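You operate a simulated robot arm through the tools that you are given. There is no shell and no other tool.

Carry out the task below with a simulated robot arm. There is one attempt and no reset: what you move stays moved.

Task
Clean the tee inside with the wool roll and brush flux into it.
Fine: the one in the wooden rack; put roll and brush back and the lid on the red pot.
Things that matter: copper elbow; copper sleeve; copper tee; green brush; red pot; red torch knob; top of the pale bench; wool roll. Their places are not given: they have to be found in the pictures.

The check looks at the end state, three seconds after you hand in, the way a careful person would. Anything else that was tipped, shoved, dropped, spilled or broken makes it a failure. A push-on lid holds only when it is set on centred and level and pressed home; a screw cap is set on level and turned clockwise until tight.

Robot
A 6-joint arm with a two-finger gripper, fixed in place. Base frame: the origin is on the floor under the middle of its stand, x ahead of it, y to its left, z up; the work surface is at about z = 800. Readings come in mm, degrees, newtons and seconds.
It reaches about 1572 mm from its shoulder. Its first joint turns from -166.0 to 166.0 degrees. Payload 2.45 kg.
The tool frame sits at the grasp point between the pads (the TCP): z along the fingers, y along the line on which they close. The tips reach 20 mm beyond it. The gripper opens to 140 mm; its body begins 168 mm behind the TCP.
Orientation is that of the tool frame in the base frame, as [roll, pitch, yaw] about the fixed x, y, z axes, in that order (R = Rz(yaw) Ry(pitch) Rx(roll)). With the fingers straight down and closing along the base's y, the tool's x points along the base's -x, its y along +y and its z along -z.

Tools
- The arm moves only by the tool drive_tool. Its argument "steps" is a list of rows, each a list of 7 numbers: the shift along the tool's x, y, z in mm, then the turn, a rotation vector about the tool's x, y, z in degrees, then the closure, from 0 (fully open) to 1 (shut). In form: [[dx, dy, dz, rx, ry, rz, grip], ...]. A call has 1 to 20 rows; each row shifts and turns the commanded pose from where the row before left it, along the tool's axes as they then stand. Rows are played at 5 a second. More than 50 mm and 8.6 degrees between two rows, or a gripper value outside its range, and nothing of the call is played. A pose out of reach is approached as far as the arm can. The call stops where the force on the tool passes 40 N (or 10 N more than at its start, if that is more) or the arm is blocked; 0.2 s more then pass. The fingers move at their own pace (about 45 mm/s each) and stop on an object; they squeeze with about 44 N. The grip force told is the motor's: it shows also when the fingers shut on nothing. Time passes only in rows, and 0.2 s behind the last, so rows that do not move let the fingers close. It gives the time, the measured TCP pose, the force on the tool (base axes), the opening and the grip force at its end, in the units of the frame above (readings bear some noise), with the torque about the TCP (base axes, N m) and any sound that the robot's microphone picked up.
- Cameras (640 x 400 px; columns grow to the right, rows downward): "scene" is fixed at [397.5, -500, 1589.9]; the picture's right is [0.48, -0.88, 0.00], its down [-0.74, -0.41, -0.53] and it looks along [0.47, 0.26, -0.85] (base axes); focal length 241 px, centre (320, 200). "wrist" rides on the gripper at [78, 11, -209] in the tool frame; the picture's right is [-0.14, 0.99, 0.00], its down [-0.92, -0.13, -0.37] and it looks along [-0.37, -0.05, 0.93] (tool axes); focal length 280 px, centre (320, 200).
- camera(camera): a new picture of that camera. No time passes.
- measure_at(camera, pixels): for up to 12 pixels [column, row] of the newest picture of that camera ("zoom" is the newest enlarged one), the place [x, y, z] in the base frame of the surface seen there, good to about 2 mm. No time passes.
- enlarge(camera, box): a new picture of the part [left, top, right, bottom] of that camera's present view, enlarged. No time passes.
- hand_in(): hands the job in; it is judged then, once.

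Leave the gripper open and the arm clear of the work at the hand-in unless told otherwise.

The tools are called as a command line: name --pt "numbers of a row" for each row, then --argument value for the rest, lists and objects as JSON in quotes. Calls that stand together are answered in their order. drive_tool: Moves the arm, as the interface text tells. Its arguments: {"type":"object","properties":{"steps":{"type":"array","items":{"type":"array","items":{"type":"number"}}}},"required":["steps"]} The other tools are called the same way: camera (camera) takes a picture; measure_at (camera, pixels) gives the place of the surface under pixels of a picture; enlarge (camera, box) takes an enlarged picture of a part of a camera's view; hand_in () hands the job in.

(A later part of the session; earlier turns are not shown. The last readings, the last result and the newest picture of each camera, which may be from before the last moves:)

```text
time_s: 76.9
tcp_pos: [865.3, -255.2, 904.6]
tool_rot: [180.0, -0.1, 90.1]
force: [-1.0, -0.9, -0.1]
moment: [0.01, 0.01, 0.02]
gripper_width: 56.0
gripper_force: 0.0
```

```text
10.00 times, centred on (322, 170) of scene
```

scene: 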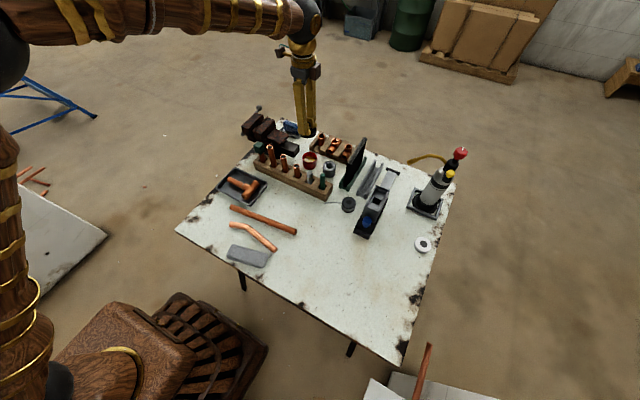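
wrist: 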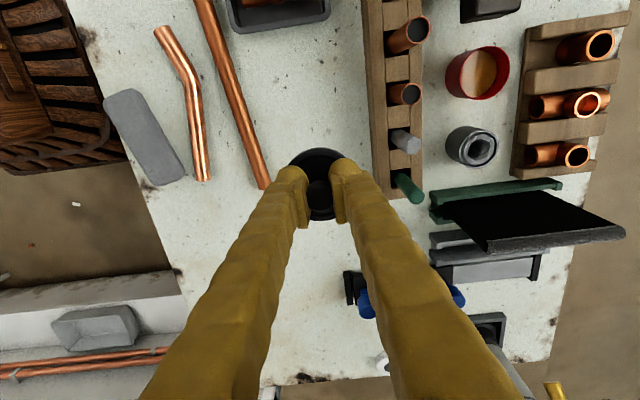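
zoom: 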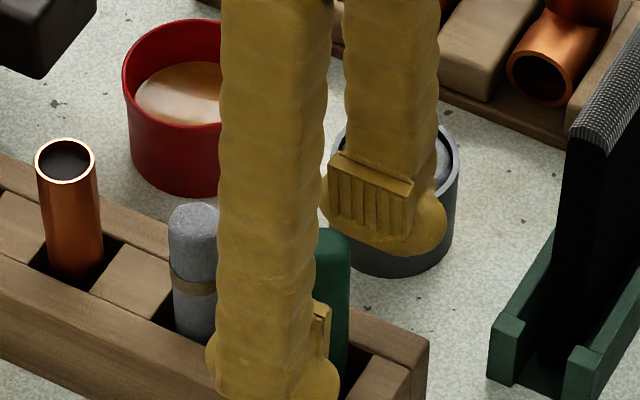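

Brush stands in its hole. Lift clear and go above the lid at (747, -207.5).

drive_tool --pt "0 0 -20 0 0 0 0.6" --pt "0 0 -40 0 0 0 0.6" --pt "0 0 -40 0 0 0 0.6" --pt "16 -39 0 0 0 0 0.6" --pt "16 -39 0 0 0 0 0.6" --pt "15.5 -40 0 0 0 0 0.6" --pt "0 0 30 0 0 0 0.6" --pt "0 0 30 0 0 0 0.6" --pt "0 0 0 0 0 0 0.6" --pt "0 0 0 0 0 0 0.6"

enlarge --camera "wrist" --box '[240, 120, 400, 220]'

enlarge --camera "scene" --box '[250, 140, 362, 210]'

```text
time_s: 79.1
tcp_pos: [746.8, -206.1, 942.5]
tool_rot: [-180.0, -0.1, 90.1]
force: [0.9, -0.2, 0.0]
moment: [0.03, -0.01, -0.01]
gripper_width: 56.2
gripper_force: 0.0
```

```text
4.00 times, centred on (320, 170) of wrist
```

zoom: 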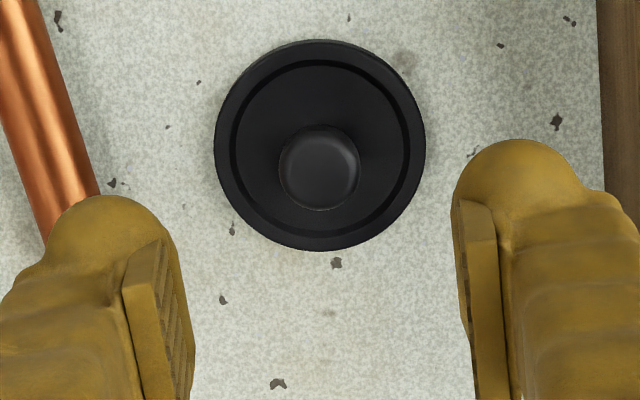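

```text
5.71 times, centred on (306, 175) of scene
```

zoom: 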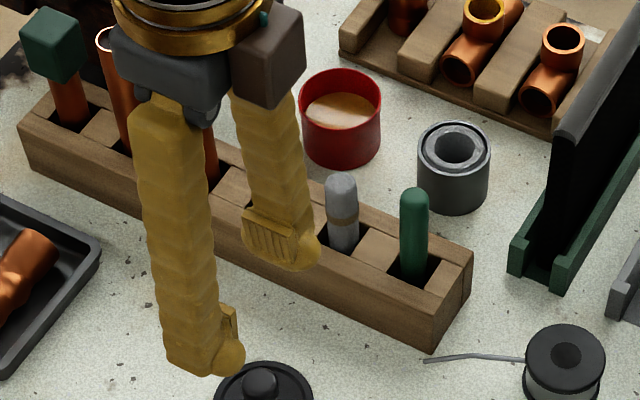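

Measuring knob and lid rim here.

enlarge --camera "wrist" --box '[280, 125, 360, 185]'

measure_at --camera "zoom" --pixels '[[318, 210], [255, 210], [382, 205], [318, 150], [318, 265], [150, 180], [490, 170], [320, 5], [320, 345], [5, 200], [60, 300]]'

```text
6.67 times, centred on (320, 155) of wrist
```

zoom: 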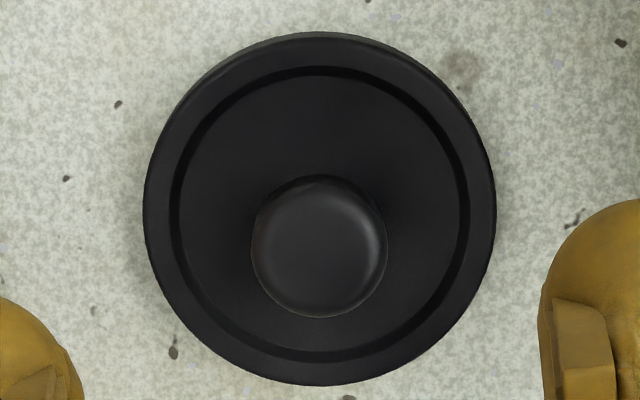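

```text
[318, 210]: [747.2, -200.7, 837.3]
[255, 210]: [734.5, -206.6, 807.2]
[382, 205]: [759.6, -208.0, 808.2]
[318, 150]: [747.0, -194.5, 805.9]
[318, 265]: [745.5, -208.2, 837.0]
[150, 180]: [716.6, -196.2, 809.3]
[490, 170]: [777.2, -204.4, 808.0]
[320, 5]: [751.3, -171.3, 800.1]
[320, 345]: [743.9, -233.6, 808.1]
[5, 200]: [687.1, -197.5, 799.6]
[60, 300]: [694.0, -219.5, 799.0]
```

Knob ≈ (746.6, -206); TCP is right above. Narrow the opening to ~45 and descend to z≈855, then check.

drive_tool --pt "0 0 0 0 0 0 0.68" --pt "0 0 30 0 0 0 0.68" --pt "0 0 30 0 0 0 0.68" --pt "0 0 25 0 0 0 0.68" --pt "0 0 0 0 0 0 0.68" --pt "0 0 0 0 0 0 0.68"

enlarge --camera "wrist" --box '[240, 145, 400, 245]'

enlarge --camera "scene" --box '[260, 180, 324, 220]'

```text
time_s: 80.5
tcp_pos: [745.7, -208.2, 861.2]
tool_rot: [179.9, -0.2, 90.0]
force: [-0.1, -0.3, -0.6]
moment: [0.02, -0.02, 0.01]
gripper_width: 44.8
gripper_force: 0.1
```

```text
4.00 times, centred on (320, 195) of wrist
```

zoom: 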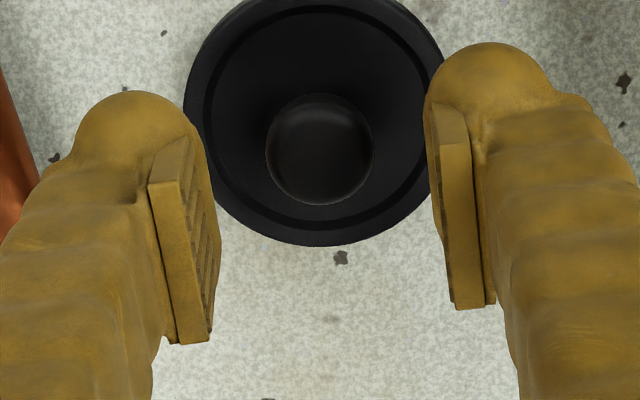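

```text
10.00 times, centred on (292, 200) of scene
```

zoom: 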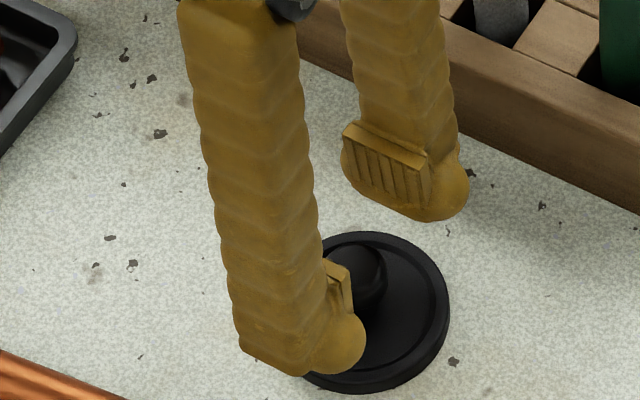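

Aligned in x; knob is ~2 mm toward +y. Correct and lower to z≈831.5.

drive_tool --pt "2.2 0 10 0 0 0 0.68" --pt "0 0 10 0 0 0 0.68" --pt "0 0 6 0 0 0 0.68" --pt "0 0 3 0 0 0 0.68" --pt "0 0 0 0 0 0 0.68" --pt "0 0 0 0 0 0 0.68"

enlarge --camera "wrist" --box '[240, 145, 400, 245]'

enlarge --camera "scene" --box '[260, 180, 324, 220]'

```text
time_s: 81.9
tcp_pos: [748.6, -206.0, 830.8]
tool_rot: [-180.0, -0.1, 90.1]
force: [-0.3, -1.0, -0.3]
moment: [0.0, 0.01, 0.0]
gripper_width: 44.8
gripper_force: 0.0
```

```text
4.00 times, centred on (320, 195) of wrist
```

zoom: 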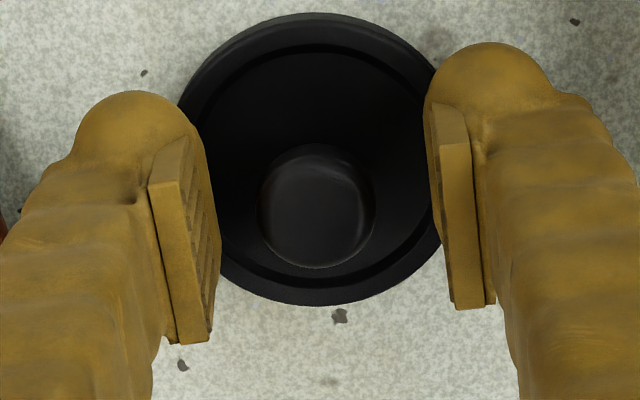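

```text
10.00 times, centred on (292, 200) of scene
```

zoom: 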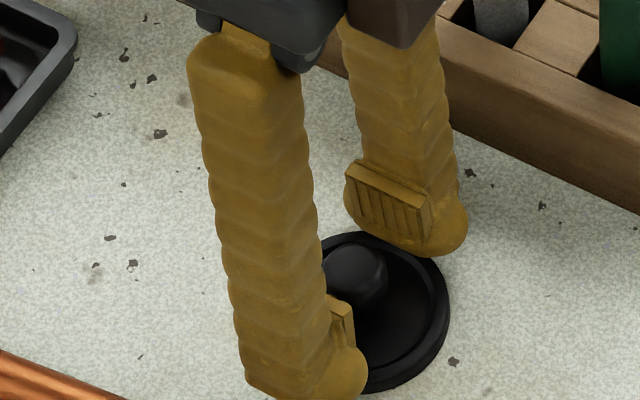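

Knob centred between the pads. Closing slowly on it.

drive_tool --pt "0 -0.8 -0.5 0 0 0 0.72" --pt "0 0 0 0 0 0 0.78" --pt "0 0 0 0 0 0 0.84" --pt "0 0 0 0 0 0 0.9" --pt "0 0 0 0 0 0 1" --pt "0 0 0 0 0 0 1" --pt "0 0 0 0 0 0 1"

enlarge --camera "wrist" --box '[240, 145, 400, 245]'

enlarge --camera "scene" --box '[270, 190, 318, 220]'

```text
time_s: 83.5
tcp_pos: [746.0, -205.3, 830.5]
tool_rot: [180.0, -0.1, 90.1]
force: [0.2, 0.6, -0.5]
moment: [0.04, 0.0, -0.01]
gripper_width: 17.8
gripper_force: 43.3
```

```text
4.00 times, centred on (320, 195) of wrist
```

zoom: 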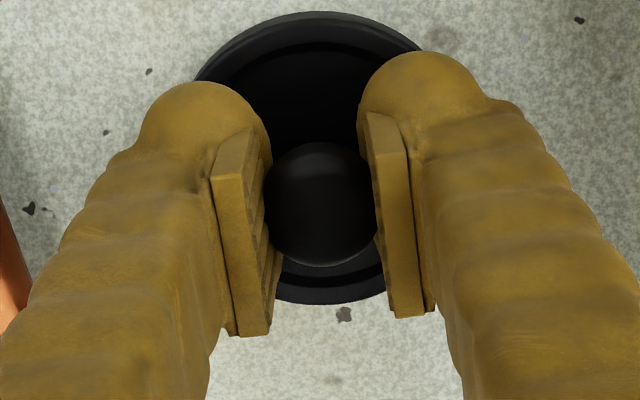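

```text
13.33 times, centred on (294, 205) of scene
```

zoom: 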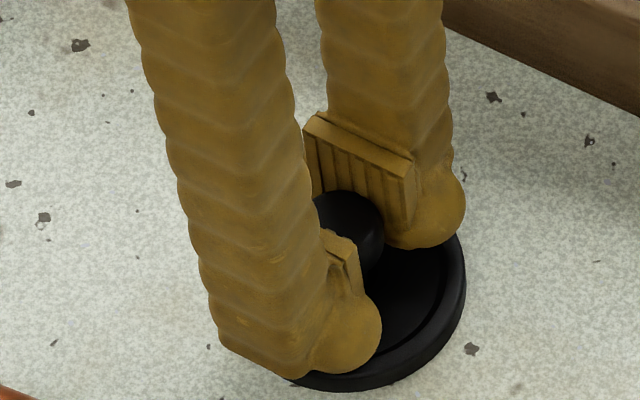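

Gripped at 17.8 mm. Lift to z≈1000 gradually and check that the lid hangs level.

drive_tool --pt "0 0 -4 0 0 0 1" --pt "0 0 -10 0 0 0 1" --pt "0 0 -30 0 0 0 1" --pt "0 0 -45 0 0 0 1" --pt "0 0 -45 0 0 0 1" --pt "0 0 -40 0 0 0 1" --pt "0 0 0 0 0 0 1"

enlarge --camera "scene" --box '[265, 130, 345, 190]'

enlarge --camera "wrist" --box '[240, 145, 400, 245]'

```text
time_s: 85.1
tcp_pos: [746.7, -206.1, 1007.2]
tool_rot: [-180.0, 0.0, 90.1]
force: [-0.6, 1.1, -0.5]
moment: [-0.01, -0.01, -0.05]
gripper_width: 17.2
gripper_force: 43.0
```

```text
6.67 times, centred on (305, 160) of scene
```

zoom: 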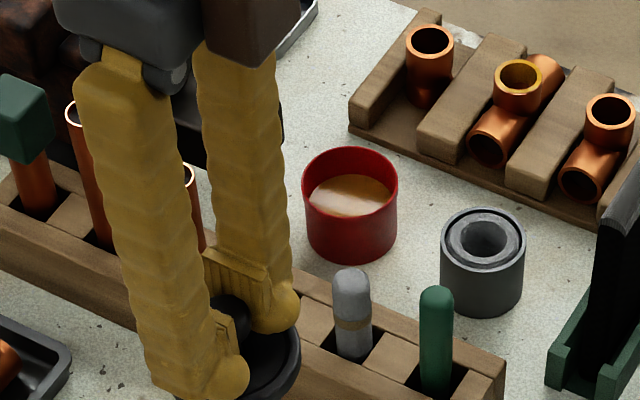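

```text
4.00 times, centred on (320, 195) of wrist
```

zoom: 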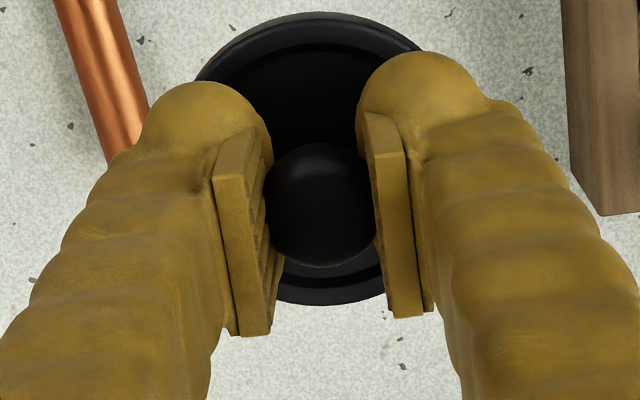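

Lid hangs level. Carrying it above the pot.

drive_tool --pt "13.7 44.5 0 0 0 0 1" --pt "13.7 44.5 0 0 0 0 1" --pt "13.7 44.5 0 0 0 0 1" --pt "13.7 44.5 0 0 0 0 1" --pt "13.7 44.5 0 0 0 0 1" --pt "0 0 0 0 0 0 1" --pt "0 0 0 0 0 0 1"

enlarge --camera "scene" --box '[280, 130, 344, 170]'

enlarge --camera "wrist" --box '[260, 120, 380, 195]'

```text
time_s: 86.7
tcp_pos: [969.5, -136.9, 1003.7]
tool_rot: [180.0, -0.1, 90.1]
force: [0.7, -1.0, -0.1]
moment: [-0.03, -0.02, 0.01]
gripper_width: 16.8
gripper_force: 42.0
```

```text
10.00 times, centred on (312, 150) of scene
```

zoom: 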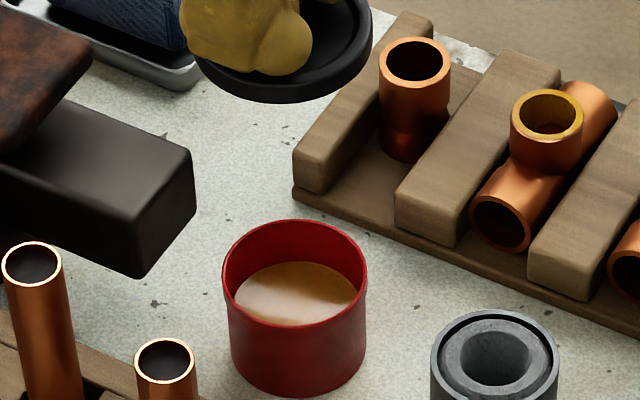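

```text
5.33 times, centred on (320, 158) of wrist
```

zoom: 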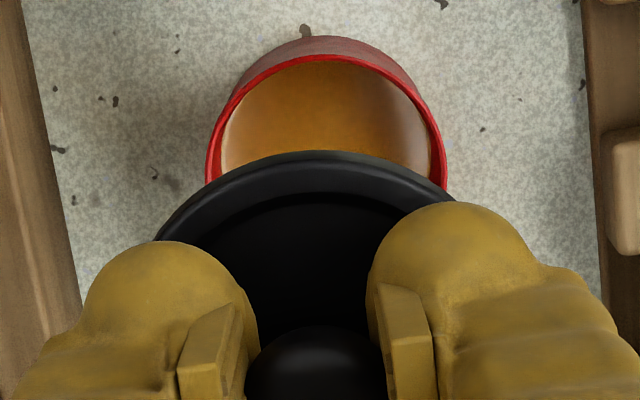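

Measuring pot rim and lid rim from both cameras.

measure_at --camera "zoom" --pixels '[[209, 165], [443, 170], [322, 58], [240, 100], [410, 100], [160, 235], [180, 210], [310, 155], [420, 195], [240, 175], [380, 170], [310, 240]]'

enlarge --camera "scene" --box '[280, 130, 344, 170]'

measure_at --camera "zoom" --pixels '[[226, 275], [363, 275], [295, 223], [295, 323], [240, 305], [350, 305], [280, 88], [370, 30], [350, 70], [210, 70], [240, 83], [320, 83]]'

```text
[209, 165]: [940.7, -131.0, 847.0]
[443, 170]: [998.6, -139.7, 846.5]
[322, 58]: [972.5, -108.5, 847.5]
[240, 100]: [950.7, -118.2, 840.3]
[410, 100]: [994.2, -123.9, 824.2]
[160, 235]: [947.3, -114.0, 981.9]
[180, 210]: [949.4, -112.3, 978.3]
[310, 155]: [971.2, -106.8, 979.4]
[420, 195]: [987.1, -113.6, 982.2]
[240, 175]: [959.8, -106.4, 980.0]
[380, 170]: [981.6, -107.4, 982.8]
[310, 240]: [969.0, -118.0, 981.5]
```

```text
10.00 times, centred on (312, 150) of scene
```

zoom: 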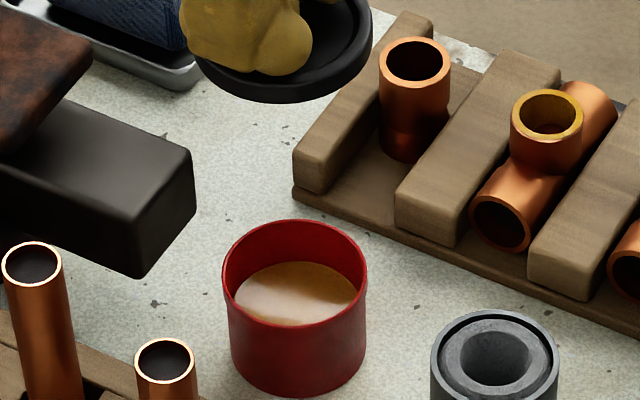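

```text
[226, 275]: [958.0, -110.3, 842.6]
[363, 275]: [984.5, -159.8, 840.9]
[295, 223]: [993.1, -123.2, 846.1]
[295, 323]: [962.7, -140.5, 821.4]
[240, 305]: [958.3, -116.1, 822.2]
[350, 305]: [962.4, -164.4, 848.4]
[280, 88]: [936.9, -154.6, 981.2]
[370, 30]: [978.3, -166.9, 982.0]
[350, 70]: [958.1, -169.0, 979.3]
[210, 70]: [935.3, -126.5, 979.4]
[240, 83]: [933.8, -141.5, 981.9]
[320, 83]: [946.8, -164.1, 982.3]
```

Pot centre ≈ (969.3, -137.6), lid centre ≈ (967, -138). Shift +2 in x, lower to 15 mm above the seat and re-measure.

drive_tool --pt "0.3 2 0 0 0 0 1" --pt "0 0 40 0 0 0 1" --pt "0 0 40 0 0 0 1" --pt "0 0 30 0 0 0 1" --pt "0 0 3 0 0 0 1" --pt "0 0 0 0 0 0 1" --pt "0 0 0 0 0 0 1"

enlarge --camera "scene" --box '[289, 140, 329, 180]'

enlarge --camera "wrist" --box '[270, 130, 370, 195]'

```text
time_s: 88.3
tcp_pos: [970.0, -134.1, 891.2]
tool_rot: [180.0, -0.2, 90.0]
force: [0.2, 0.2, -0.9]
moment: [0.03, 0.0, 0.04]
gripper_width: 16.3
gripper_force: 41.9
```

```text
10.00 times, centred on (309, 160) of scene
```

zoom: 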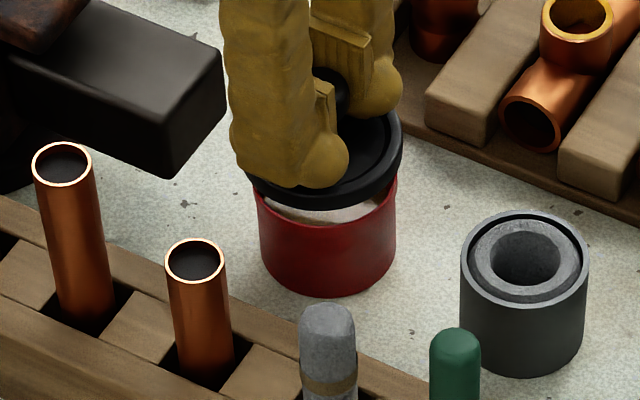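

```text
6.15 times, centred on (320, 162) of wrist
```

zoom: 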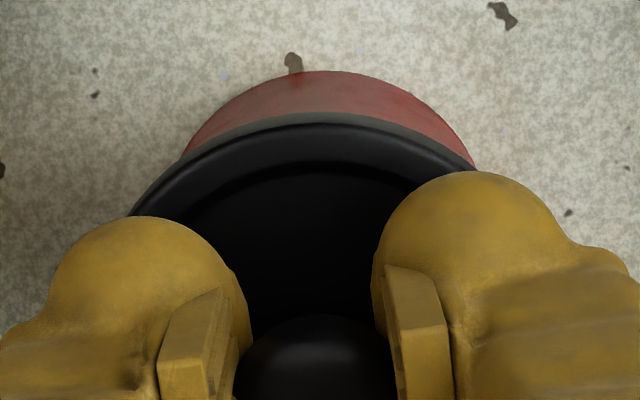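

Measuring lid edge and pot wall again in the wrist and scene zooms.

measure_at --camera "zoom" --pixels '[[140, 212], [180, 172], [250, 138], [320, 128], [390, 140], [440, 165], [220, 115], [323, 80], [420, 105], [455, 145], [470, 160], [200, 140]]'

enlarge --camera "scene" --box '[297, 145, 325, 173]'

```text
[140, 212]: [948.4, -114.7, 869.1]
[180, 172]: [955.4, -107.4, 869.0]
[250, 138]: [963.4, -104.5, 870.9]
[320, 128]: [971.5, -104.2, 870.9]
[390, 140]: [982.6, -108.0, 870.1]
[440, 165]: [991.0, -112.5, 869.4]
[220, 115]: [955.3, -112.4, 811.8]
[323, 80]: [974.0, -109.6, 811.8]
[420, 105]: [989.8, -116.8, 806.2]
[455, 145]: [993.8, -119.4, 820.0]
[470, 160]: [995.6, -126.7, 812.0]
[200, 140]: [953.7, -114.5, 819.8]
```

```text
14.29 times, centred on (311, 159) of scene
```

zoom: 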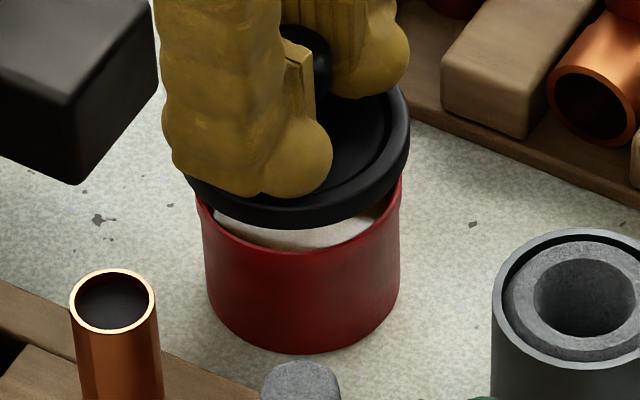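

Lid ≈ (969.8, -136.2), pot ≈ (970, -137.3). Shift -0.8 in y and lower 9 mm so the skirt is just above the rim, then check again.

drive_tool --pt "-0.8 0.2 3 0 0 0 1" --pt "0 0 3 0 0 0 1" --pt "0 0 3 0 0 0 1" --pt "0 0 0 0 0 0 1" --pt "0 0 0 0 0 0 1"

enlarge --camera "scene" --box '[297, 145, 325, 173]'

enlarge --camera "wrist" --box '[270, 130, 370, 195]'

```text
time_s: 89.5
tcp_pos: [969.6, -136.6, 881.8]
tool_rot: [179.9, -0.1, 90.1]
force: [-0.6, -0.4, 0.0]
moment: [-0.01, -0.05, 0.01]
gripper_width: 16.1
gripper_force: 42.1
```

```text
14.29 times, centred on (311, 159) of scene
```

zoom: 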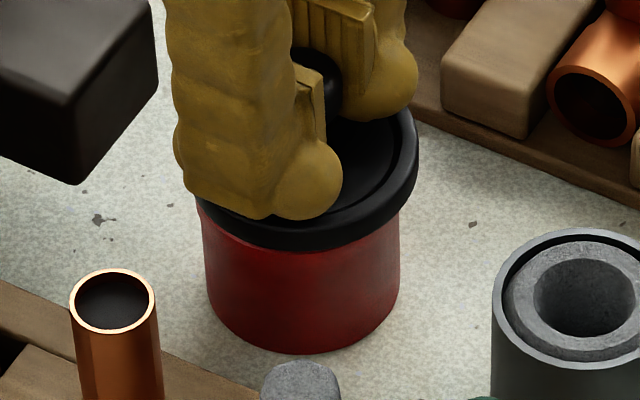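

```text
6.15 times, centred on (320, 162) of wrist
```

zoom: 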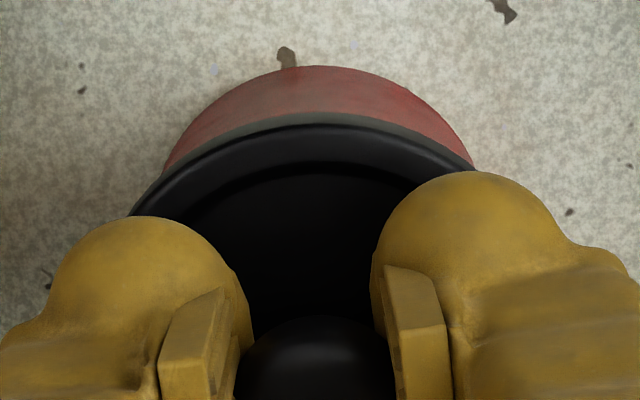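

The arm settled ~2 mm off (lid now ≈ +1 in x, −1.3 in y relative to the pot). Correct by (-1, +1.3) and look again before lowering.

drive_tool --pt "1.3 -1 0 0 0 0 1" --pt "0 0 0 0 0 0 1" --pt "0 0 0 0 0 0 1"

enlarge --camera "scene" --box '[297, 145, 325, 173]'

enlarge --camera "wrist" --box '[270, 130, 370, 195]'

measure_at --camera "zoom" --pixels '[[140, 212], [180, 172], [250, 138], [320, 128], [390, 140], [440, 165], [220, 110], [320, 80], [420, 105], [455, 145], [470, 160], [195, 130]]'

```text
time_s: 90.3
tcp_pos: [970.1, -136.0, 882.6]
tool_rot: [-180.0, -0.1, 90.1]
force: [0.5, -0.2, -0.5]
moment: [-0.01, -0.01, 0.02]
gripper_width: 15.9
gripper_force: 41.4
```

```text
14.29 times, centred on (311, 159) of scene
```

zoom: 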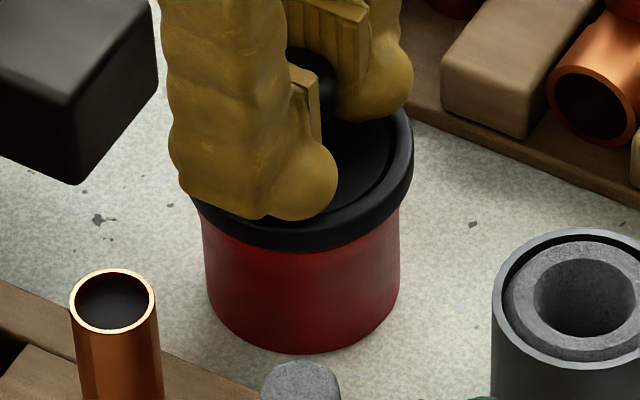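

```text
6.15 times, centred on (320, 162) of wrist
```

zoom: 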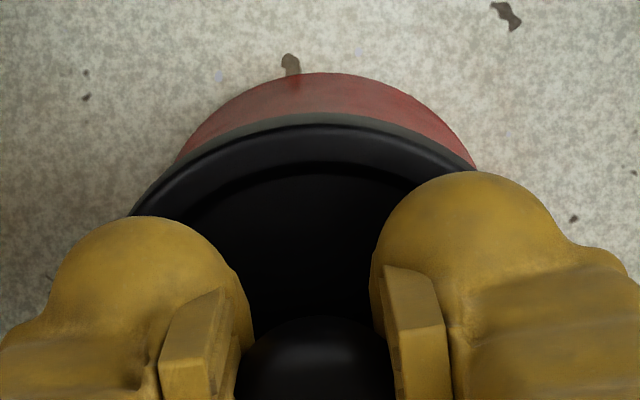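

```text
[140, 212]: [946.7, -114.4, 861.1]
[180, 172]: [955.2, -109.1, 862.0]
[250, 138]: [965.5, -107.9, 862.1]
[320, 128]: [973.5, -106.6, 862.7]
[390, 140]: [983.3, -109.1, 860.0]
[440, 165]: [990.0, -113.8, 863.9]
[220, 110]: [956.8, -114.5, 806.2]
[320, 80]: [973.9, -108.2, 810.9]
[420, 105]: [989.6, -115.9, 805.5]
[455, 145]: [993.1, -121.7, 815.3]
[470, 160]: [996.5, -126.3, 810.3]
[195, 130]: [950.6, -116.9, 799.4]
```

Lid is within ~1 mm of the pot axis (dx≈-0.8, dy≈-0.8). Small correction (+0.6, +0.6) and lower 5 mm.

drive_tool --pt "0.6 0.6 0 0 0 0 1" --pt "0 0 2 0 0 0 1" --pt "0 0 2 0 0 0 1" --pt "0 0 1 0 0 0 1" --pt "0 0 0 0 0 0 1"

enlarge --camera "scene" --box '[297, 145, 325, 173]'

enlarge --camera "wrist" --box '[270, 130, 370, 195]'

```text
time_s: 91.5
tcp_pos: [971.0, -134.9, 876.5]
tool_rot: [-180.0, -0.1, 90.1]
force: [0.2, -0.6, 0.7]
moment: [0.04, -0.02, -0.01]
gripper_width: 15.7
gripper_force: 41.6
```

```text
14.29 times, centred on (311, 159) of scene
```

zoom: 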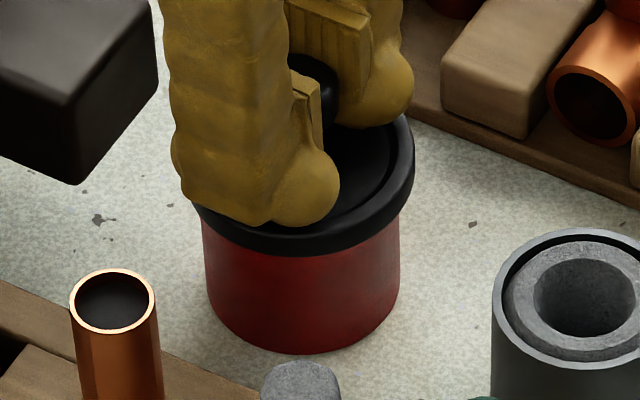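

```text
6.15 times, centred on (320, 162) of wrist
```

zoom: 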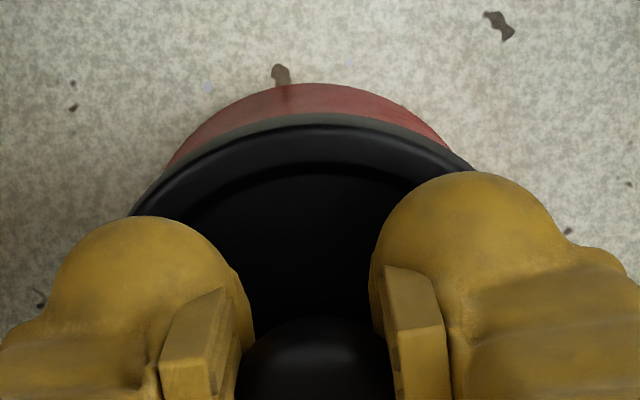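

Checking the alignment again by measurement.

measure_at --camera "zoom" --pixels '[[140, 212], [180, 172], [250, 138], [320, 128], [390, 140], [440, 165], [220, 115], [312, 90], [400, 110], [430, 132], [190, 135], [260, 98]]'

enlarge --camera "scene" --box '[297, 145, 325, 173]'

measure_at --camera "zoom" --pixels '[[200, 215], [230, 235], [270, 245], [310, 243], [350, 230], [390, 200], [410, 160], [215, 280], [250, 300], [300, 305], [350, 295], [390, 270]]'

```text
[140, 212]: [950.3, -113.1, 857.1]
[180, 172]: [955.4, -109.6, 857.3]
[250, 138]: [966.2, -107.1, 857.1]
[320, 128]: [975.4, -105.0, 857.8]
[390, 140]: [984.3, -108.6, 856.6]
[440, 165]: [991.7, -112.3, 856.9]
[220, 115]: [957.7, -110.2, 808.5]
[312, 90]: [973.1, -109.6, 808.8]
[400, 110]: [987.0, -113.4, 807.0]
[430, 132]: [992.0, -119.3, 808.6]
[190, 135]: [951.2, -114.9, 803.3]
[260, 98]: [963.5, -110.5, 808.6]
```

```text
14.29 times, centred on (311, 159) of scene
```

zoom: 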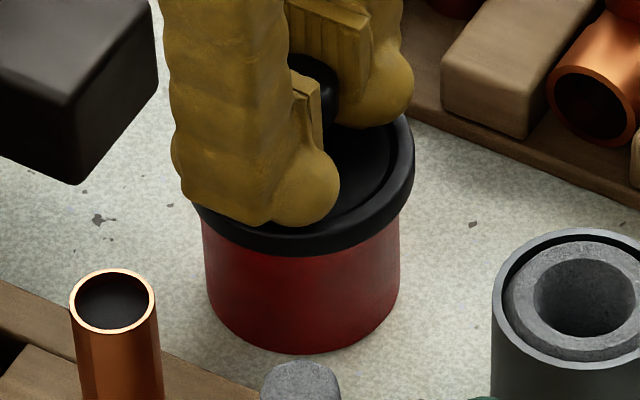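

```text
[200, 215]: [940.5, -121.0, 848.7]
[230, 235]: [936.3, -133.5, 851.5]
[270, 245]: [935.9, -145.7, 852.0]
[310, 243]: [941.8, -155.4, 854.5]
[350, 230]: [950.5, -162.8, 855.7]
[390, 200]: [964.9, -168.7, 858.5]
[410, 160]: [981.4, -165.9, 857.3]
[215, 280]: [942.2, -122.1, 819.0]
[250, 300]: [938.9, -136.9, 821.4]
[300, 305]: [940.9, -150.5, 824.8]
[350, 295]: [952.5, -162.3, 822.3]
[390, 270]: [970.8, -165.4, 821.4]
```

Offset now ≈ (+0.8, +0.3) mm. Correct (-0.6, -0.3), then press down in 1.5–2 mm steps and watch force/sound.

drive_tool --pt "-0.3 -0.6 0 0 0 0 1" --pt "0 0 1.5 0 0 0 1" --pt "0 0 1.5 0 0 0 1" --pt "0 0 1 0 0 0 1" --pt "0 0 0 0 0 0 1"

enlarge --camera "scene" --box '[297, 145, 325, 173]'

enlarge --camera "wrist" --box '[270, 130, 370, 195]'

```text
time_s: 92.7
tcp_pos: [970.0, -136.0, 873.5]
tool_rot: [-180.0, -0.1, 90.1]
force: [-1.0, -0.4, -0.1]
moment: [-0.01, 0.03, 0.0]
gripper_width: 15.8
gripper_force: 41.4
```

```text
14.29 times, centred on (311, 159) of scene
```

zoom: 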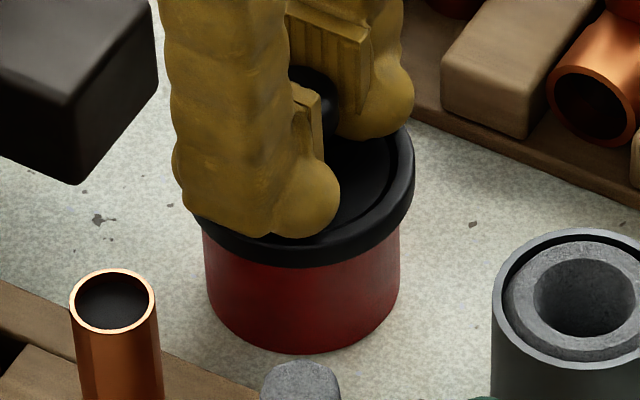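

```text
6.15 times, centred on (320, 162) of wrist
```

zoom: 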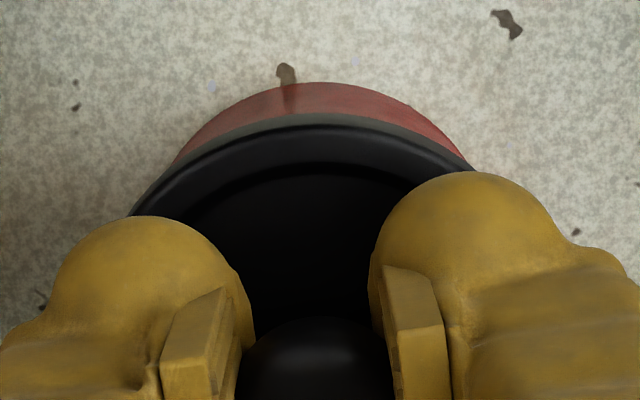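

No contact force yet; the skirt is already round the rim, ~2 mm from its original seat. Continue down in 1 mm steps.

drive_tool --pt "0 0 1 0 0 0 1" --pt "0 0 1 0 0 0 1" --pt "0 0 0 0 0 0 1"

enlarge --camera "scene" --box '[297, 145, 325, 173]'

```text
time_s: 93.5
tcp_pos: [969.6, -135.9, 872.7]
tool_rot: [-180.0, -0.1, 90.1]
force: [-0.8, -0.2, 0.0]
moment: [-0.03, -0.01, 0.01]
gripper_width: 15.6
gripper_force: 41.7
```

```text
14.29 times, centred on (311, 159) of scene
```

zoom: 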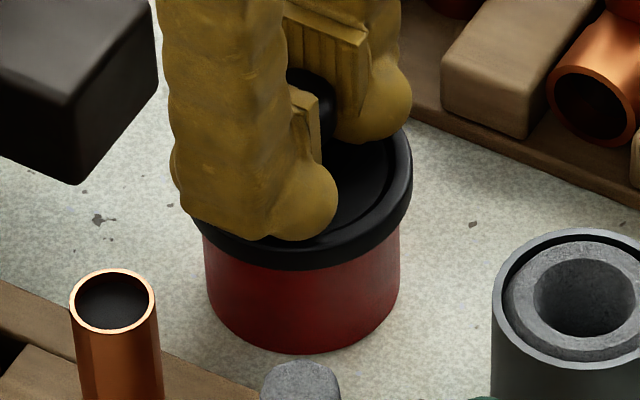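

drive_tool --pt "0 0.3 1 0 0 0 1" --pt "0 0 0 0 0 0 1"

enlarge --camera "scene" --box '[297, 145, 325, 173]'

```text
time_s: 94.1
tcp_pos: [970.1, -135.6, 870.5]
tool_rot: [180.0, -0.1, 90.0]
force: [0.2, -0.6, -0.2]
moment: [0.04, -0.01, 0.0]
gripper_width: 15.7
gripper_force: 41.4
```

```text
14.29 times, centred on (311, 159) of scene
```

zoom: 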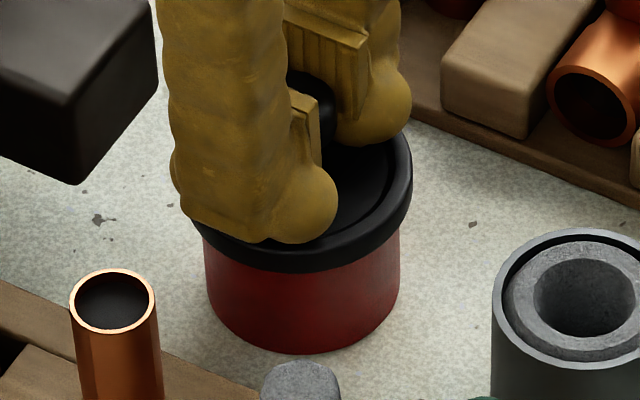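

Still no contact. One more mm at a time.

drive_tool --pt "0 0 1 0 0 0 1" --pt "0 0 0 0 0 0 1"

enlarge --camera "scene" --box '[297, 145, 325, 173]'

measure_at --camera "zoom" --pixels '[[390, 200], [405, 170], [350, 235], [270, 250], [400, 185], [375, 150], [360, 180]]'

```text
time_s: 94.7
tcp_pos: [970.6, -135.1, 869.2]
tool_rot: [-179.9, -0.1, 90.1]
force: [-0.7, -0.3, 4.3]
moment: [-0.01, 0.0, 0.02]
gripper_width: 15.2
gripper_force: 41.3
```

```text
14.29 times, centred on (311, 159) of scene
```

zoom: 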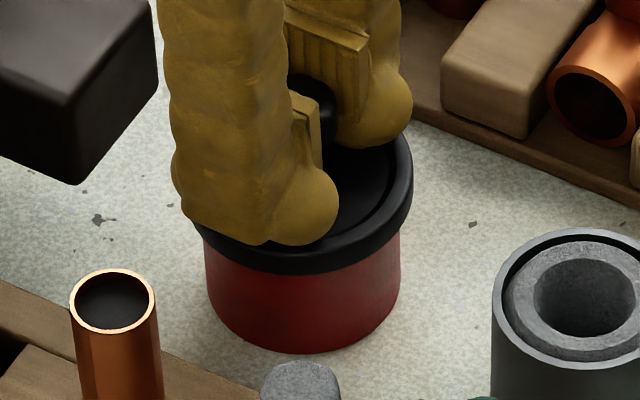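

```text
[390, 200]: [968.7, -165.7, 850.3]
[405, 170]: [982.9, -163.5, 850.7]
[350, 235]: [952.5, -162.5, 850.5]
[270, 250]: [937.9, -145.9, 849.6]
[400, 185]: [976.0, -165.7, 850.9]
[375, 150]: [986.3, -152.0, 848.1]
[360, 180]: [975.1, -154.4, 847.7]
```

Contact begins (4 N), rim level at z≈850.5 all round. Press further in 1 mm steps for the snap.

drive_tool --pt "0 0 1 0 0 0 1" --pt "0 0 1 0 0 0 1" --pt "0 0 0 0 0 0 1"

```text
time_s: 95.4
tcp_pos: [970.9, -136.2, 869.9]
tool_rot: [179.8, -0.1, 90.1]
force: [-0.7, -0.2, 3.9]
moment: [-0.06, -0.02, 0.01]
gripper_width: 15.3
gripper_force: 41.3
stopped in row 3: the force on the tool passed its limit at 42 N (the readings are from after the stop); the commanded pose is now the measured one
```

Pressed to 42 N without a snap. Let me check the lid height and level closely.

enlarge --camera "scene" --box '[297, 145, 325, 173]'

measure_at --camera "zoom" --pixels '[[390, 200], [405, 170], [350, 235], [270, 250], [400, 185], [375, 150], [360, 180], [300, 268], [300, 274], [350, 262], [395, 225], [220, 250]]'

enlarge --camera "wrist" --box '[270, 130, 370, 195]'

measure_at --camera "zoom" --pixels '[[140, 212], [180, 172], [250, 138], [320, 128], [390, 140], [440, 165], [310, 200]]'

```text
14.29 times, centred on (311, 159) of scene
```

zoom: 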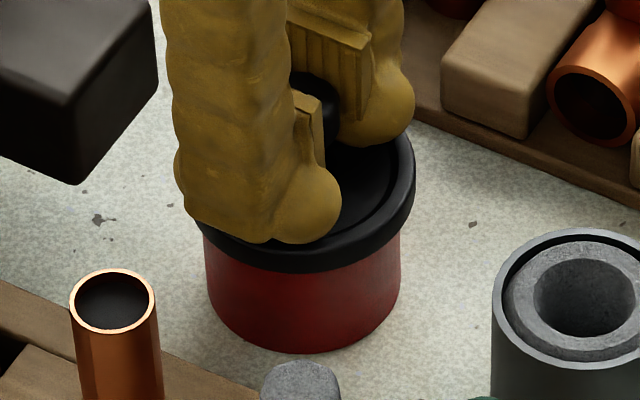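

```text
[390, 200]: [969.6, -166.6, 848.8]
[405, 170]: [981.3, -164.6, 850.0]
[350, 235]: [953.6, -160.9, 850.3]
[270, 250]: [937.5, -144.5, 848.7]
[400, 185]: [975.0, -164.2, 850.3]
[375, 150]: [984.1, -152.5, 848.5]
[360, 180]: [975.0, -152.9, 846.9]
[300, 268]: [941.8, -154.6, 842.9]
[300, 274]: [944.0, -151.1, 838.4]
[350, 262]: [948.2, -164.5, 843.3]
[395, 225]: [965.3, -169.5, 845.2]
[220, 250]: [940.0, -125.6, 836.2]
```

```text
6.15 times, centred on (320, 162) of wrist
```

zoom: 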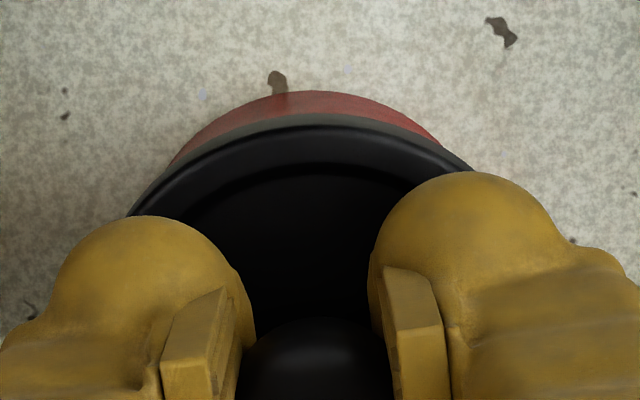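

```text
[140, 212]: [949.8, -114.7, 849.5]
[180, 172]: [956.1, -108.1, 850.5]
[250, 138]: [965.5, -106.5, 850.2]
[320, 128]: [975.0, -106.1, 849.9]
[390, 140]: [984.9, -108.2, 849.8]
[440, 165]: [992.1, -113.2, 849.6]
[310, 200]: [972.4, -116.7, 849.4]
```

Rim is at z≈850 and level — at its original height. I'll relieve the pressure slightly, open the fingers gently, then press on the knob from above with closed fingers.

drive_tool --pt "0 0 -0.5 0 0 0 0.93" --pt "0 0 0 0 0 0 0.88" --pt "0 0 0 0 0 0 0.83" --pt "0 0 0 0 0 0 0.78" --pt "0 0 0 0 0 0 0.72" --pt "0 0 0 0 0 0 0.68" --pt "0 0 0 0 0 0 0.68"

enlarge --camera "scene" --box '[297, 145, 325, 173]'

enlarge --camera "wrist" --box '[240, 130, 400, 230]'

```text
time_s: 97.0
tcp_pos: [970.3, -136.1, 870.1]
tool_rot: [179.9, -0.1, 90.1]
force: [0.6, 0.2, 1.9]
moment: [0.01, 0.03, 0.02]
gripper_width: 44.4
gripper_force: 0.1
heard: snap
```

```text
14.29 times, centred on (311, 159) of scene
```

zoom: 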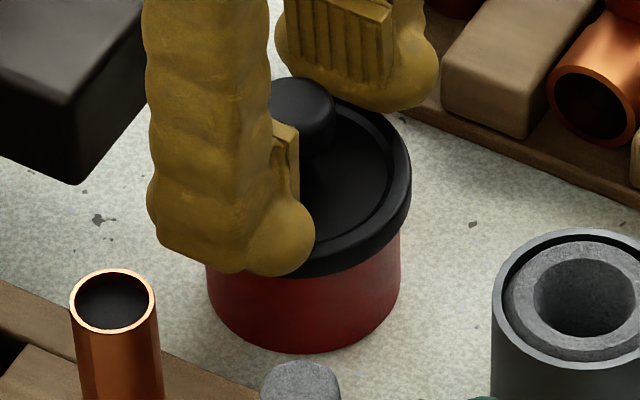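

```text
4.00 times, centred on (320, 180) of wrist
```

zoom: 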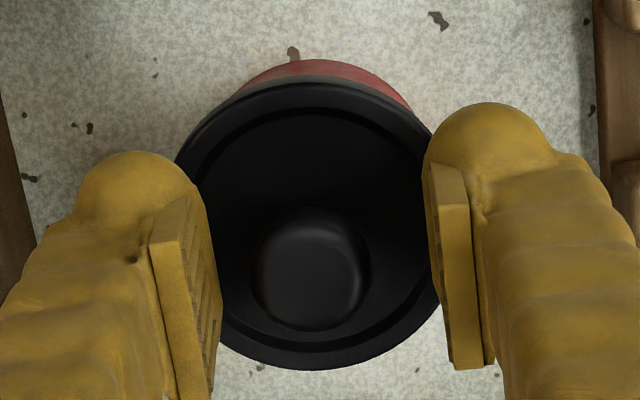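

A "snap" was heard as the fingers let go. I lift the gripper straight up, then check how the lid sits.

drive_tool --pt "0 0 -3 0 0 0 0.68" --pt "0 0 -7 0 0 0 0.68" --pt "0 0 -20 0 0 0 0.68" --pt "0 0 -40 0 0 0 0.68" --pt "0 0 -20 0 0 0 0.68" --pt "0 0 0 0 0 0 0.68"

enlarge --camera "scene" --box '[293, 143, 325, 175]'

measure_at --camera "zoom" --pixels '[[322, 110], [322, 140], [322, 200], [322, 225], [322, 245], [322, 260], [322, 275], [230, 180], [420, 180], [322, 320], [400, 130], [260, 130]]'

enlarge --camera "wrist" --box '[280, 115, 360, 185]'

```text
time_s: 98.4
tcp_pos: [970.6, -135.7, 960.2]
tool_rot: [180.0, -0.1, 90.1]
force: [-0.4, -0.5, 0.5]
moment: [-0.01, -0.02, 0.01]
gripper_width: 44.6
gripper_force: 0.0
```

```text
12.50 times, centred on (309, 159) of scene
```

zoom: 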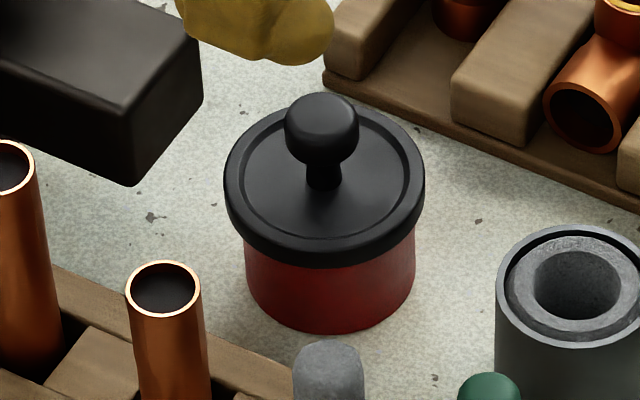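

```text
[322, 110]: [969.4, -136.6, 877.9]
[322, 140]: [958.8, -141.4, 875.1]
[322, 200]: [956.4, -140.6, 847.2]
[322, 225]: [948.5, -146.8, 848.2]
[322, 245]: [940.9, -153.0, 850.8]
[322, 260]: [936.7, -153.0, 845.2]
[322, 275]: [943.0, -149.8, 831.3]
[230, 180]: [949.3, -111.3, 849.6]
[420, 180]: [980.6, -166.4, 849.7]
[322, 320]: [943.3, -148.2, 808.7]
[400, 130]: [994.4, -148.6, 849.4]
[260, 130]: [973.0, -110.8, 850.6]
```

```text
5.71 times, centred on (320, 150) of wrist
```

zoom: 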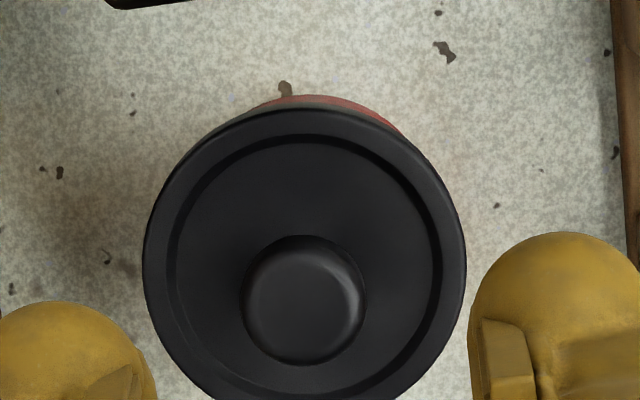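

The lid sits level at its original height. To make sure it is home, I'll press on the knob top with closed fingers. First measure the knob centre.

measure_at --camera "zoom" --pixels '[[245, 300], [362, 295], [303, 240], [303, 360], [303, 300], [148, 260], [462, 260], [300, 110]]'

drive_tool --pt "0 0 0 0 0 0 0.85" --pt "0 0 0 0 0 0 1" --pt "0 0 0 0 0 0 1" --pt "0 0 0 0 0 0 1" --pt "0 0 0 0 0 0 1"

enlarge --camera "wrist" --box '[240, 130, 400, 230]'

enlarge --camera "scene" --box '[285, 135, 333, 165]'

```text
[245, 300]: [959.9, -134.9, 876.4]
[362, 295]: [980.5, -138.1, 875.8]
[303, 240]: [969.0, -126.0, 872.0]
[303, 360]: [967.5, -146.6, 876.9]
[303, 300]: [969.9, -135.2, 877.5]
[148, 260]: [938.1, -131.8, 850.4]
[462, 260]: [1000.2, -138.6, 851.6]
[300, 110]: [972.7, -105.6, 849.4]
```

```text
time_s: 99.6
tcp_pos: [972.0, -136.7, 960.2]
tool_rot: [179.9, -0.1, 90.2]
force: [-0.8, 0.6, 0.1]
moment: [0.0, -0.02, 0.01]
gripper_width: 0.0
gripper_force: 29.3
```

```text
4.00 times, centred on (320, 180) of wrist
```

zoom: 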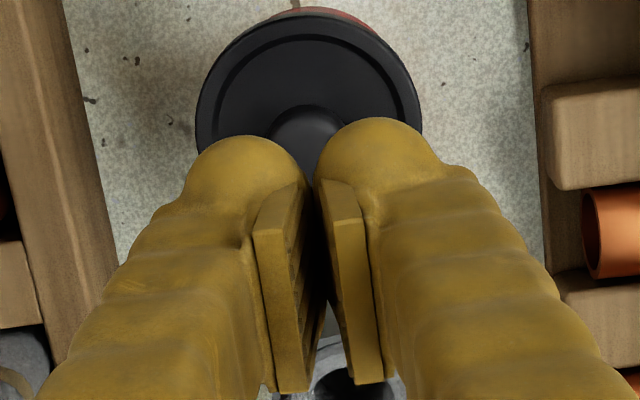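

```text
13.33 times, centred on (309, 150) of scene
```

zoom: 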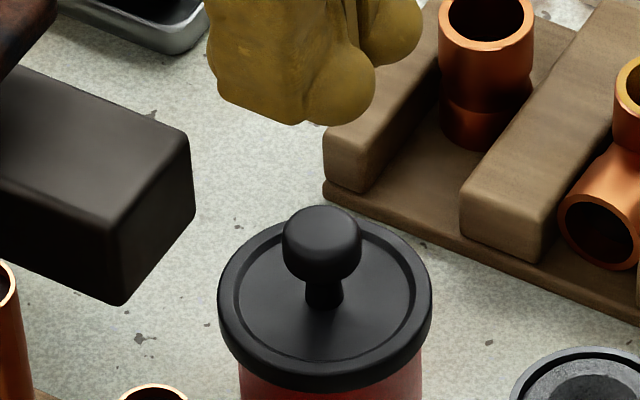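

Knob centre ≈ (970.2, -136.6). Centre over it and come down to just above the knob (tips at ~z 882).

drive_tool --pt "0 -1.6 0 0 0 0 1" --pt "0 0 25 0 0 0 1" --pt "0 0 20 0 0 0 1" --pt "0 0 10 0 0 0 1" --pt "0 0 0 0 0 0 1" --pt "0 0 0 0 0 0 1"

enlarge --camera "wrist" --box '[240, 130, 400, 230]'

enlarge --camera "scene" --box '[285, 140, 333, 170]'

```text
time_s: 101.0
tcp_pos: [969.9, -135.8, 904.2]
tool_rot: [179.8, -0.1, 90.2]
force: [0.2, 0.5, -0.1]
moment: [0.0, 0.02, -0.03]
gripper_width: 0.1
gripper_force: 29.3
```

```text
4.00 times, centred on (320, 180) of wrist
```

zoom: 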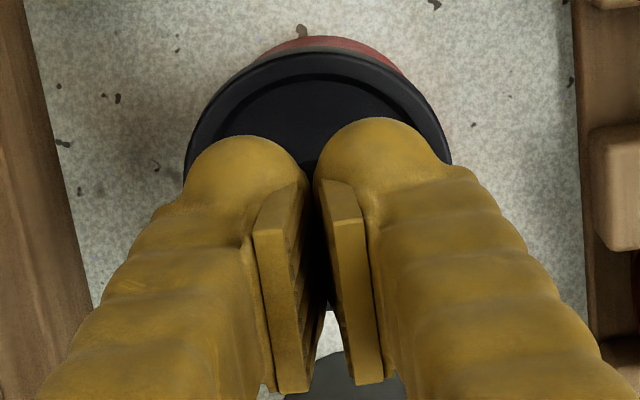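

```text
13.33 times, centred on (309, 155) of scene
```

zoom: 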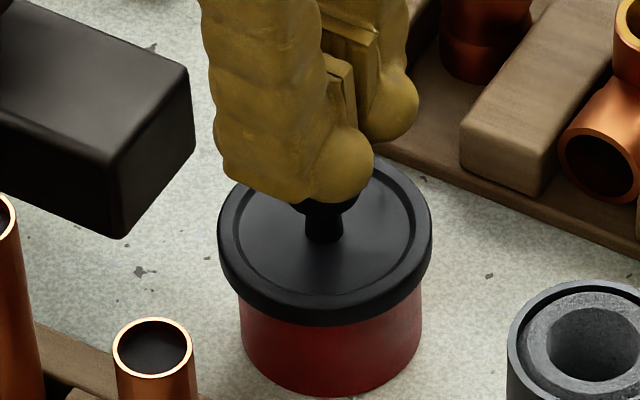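

Fingers are right over the knob. Press down in 1.5 mm steps; the arm stops itself at 40 N.

drive_tool --pt "0 0 2 0 0 0 1" --pt "0 0 1.5 0 0 0 1" --pt "0 0 1 0 0 0 1" --pt "0 0 0 0 0 0 1"

enlarge --camera "scene" --box '[285, 140, 333, 170]'

```text
time_s: 102.0
tcp_pos: [969.0, -135.2, 901.8]
tool_rot: [179.9, -0.1, 90.1]
force: [0.0, -0.5, 0.1]
moment: [0.02, 0.02, 0.01]
gripper_width: 0.1
gripper_force: 29.3
```

```text
13.33 times, centred on (309, 155) of scene
```

zoom: 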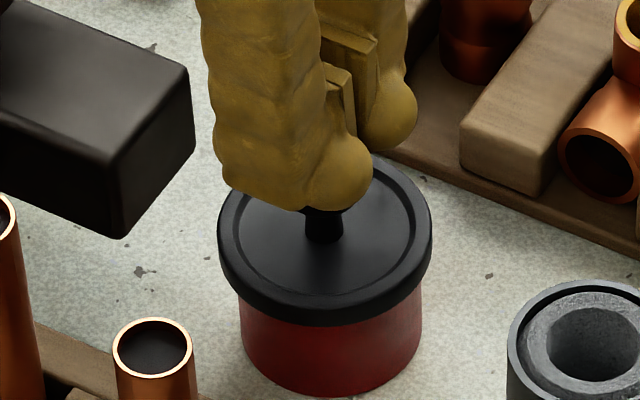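

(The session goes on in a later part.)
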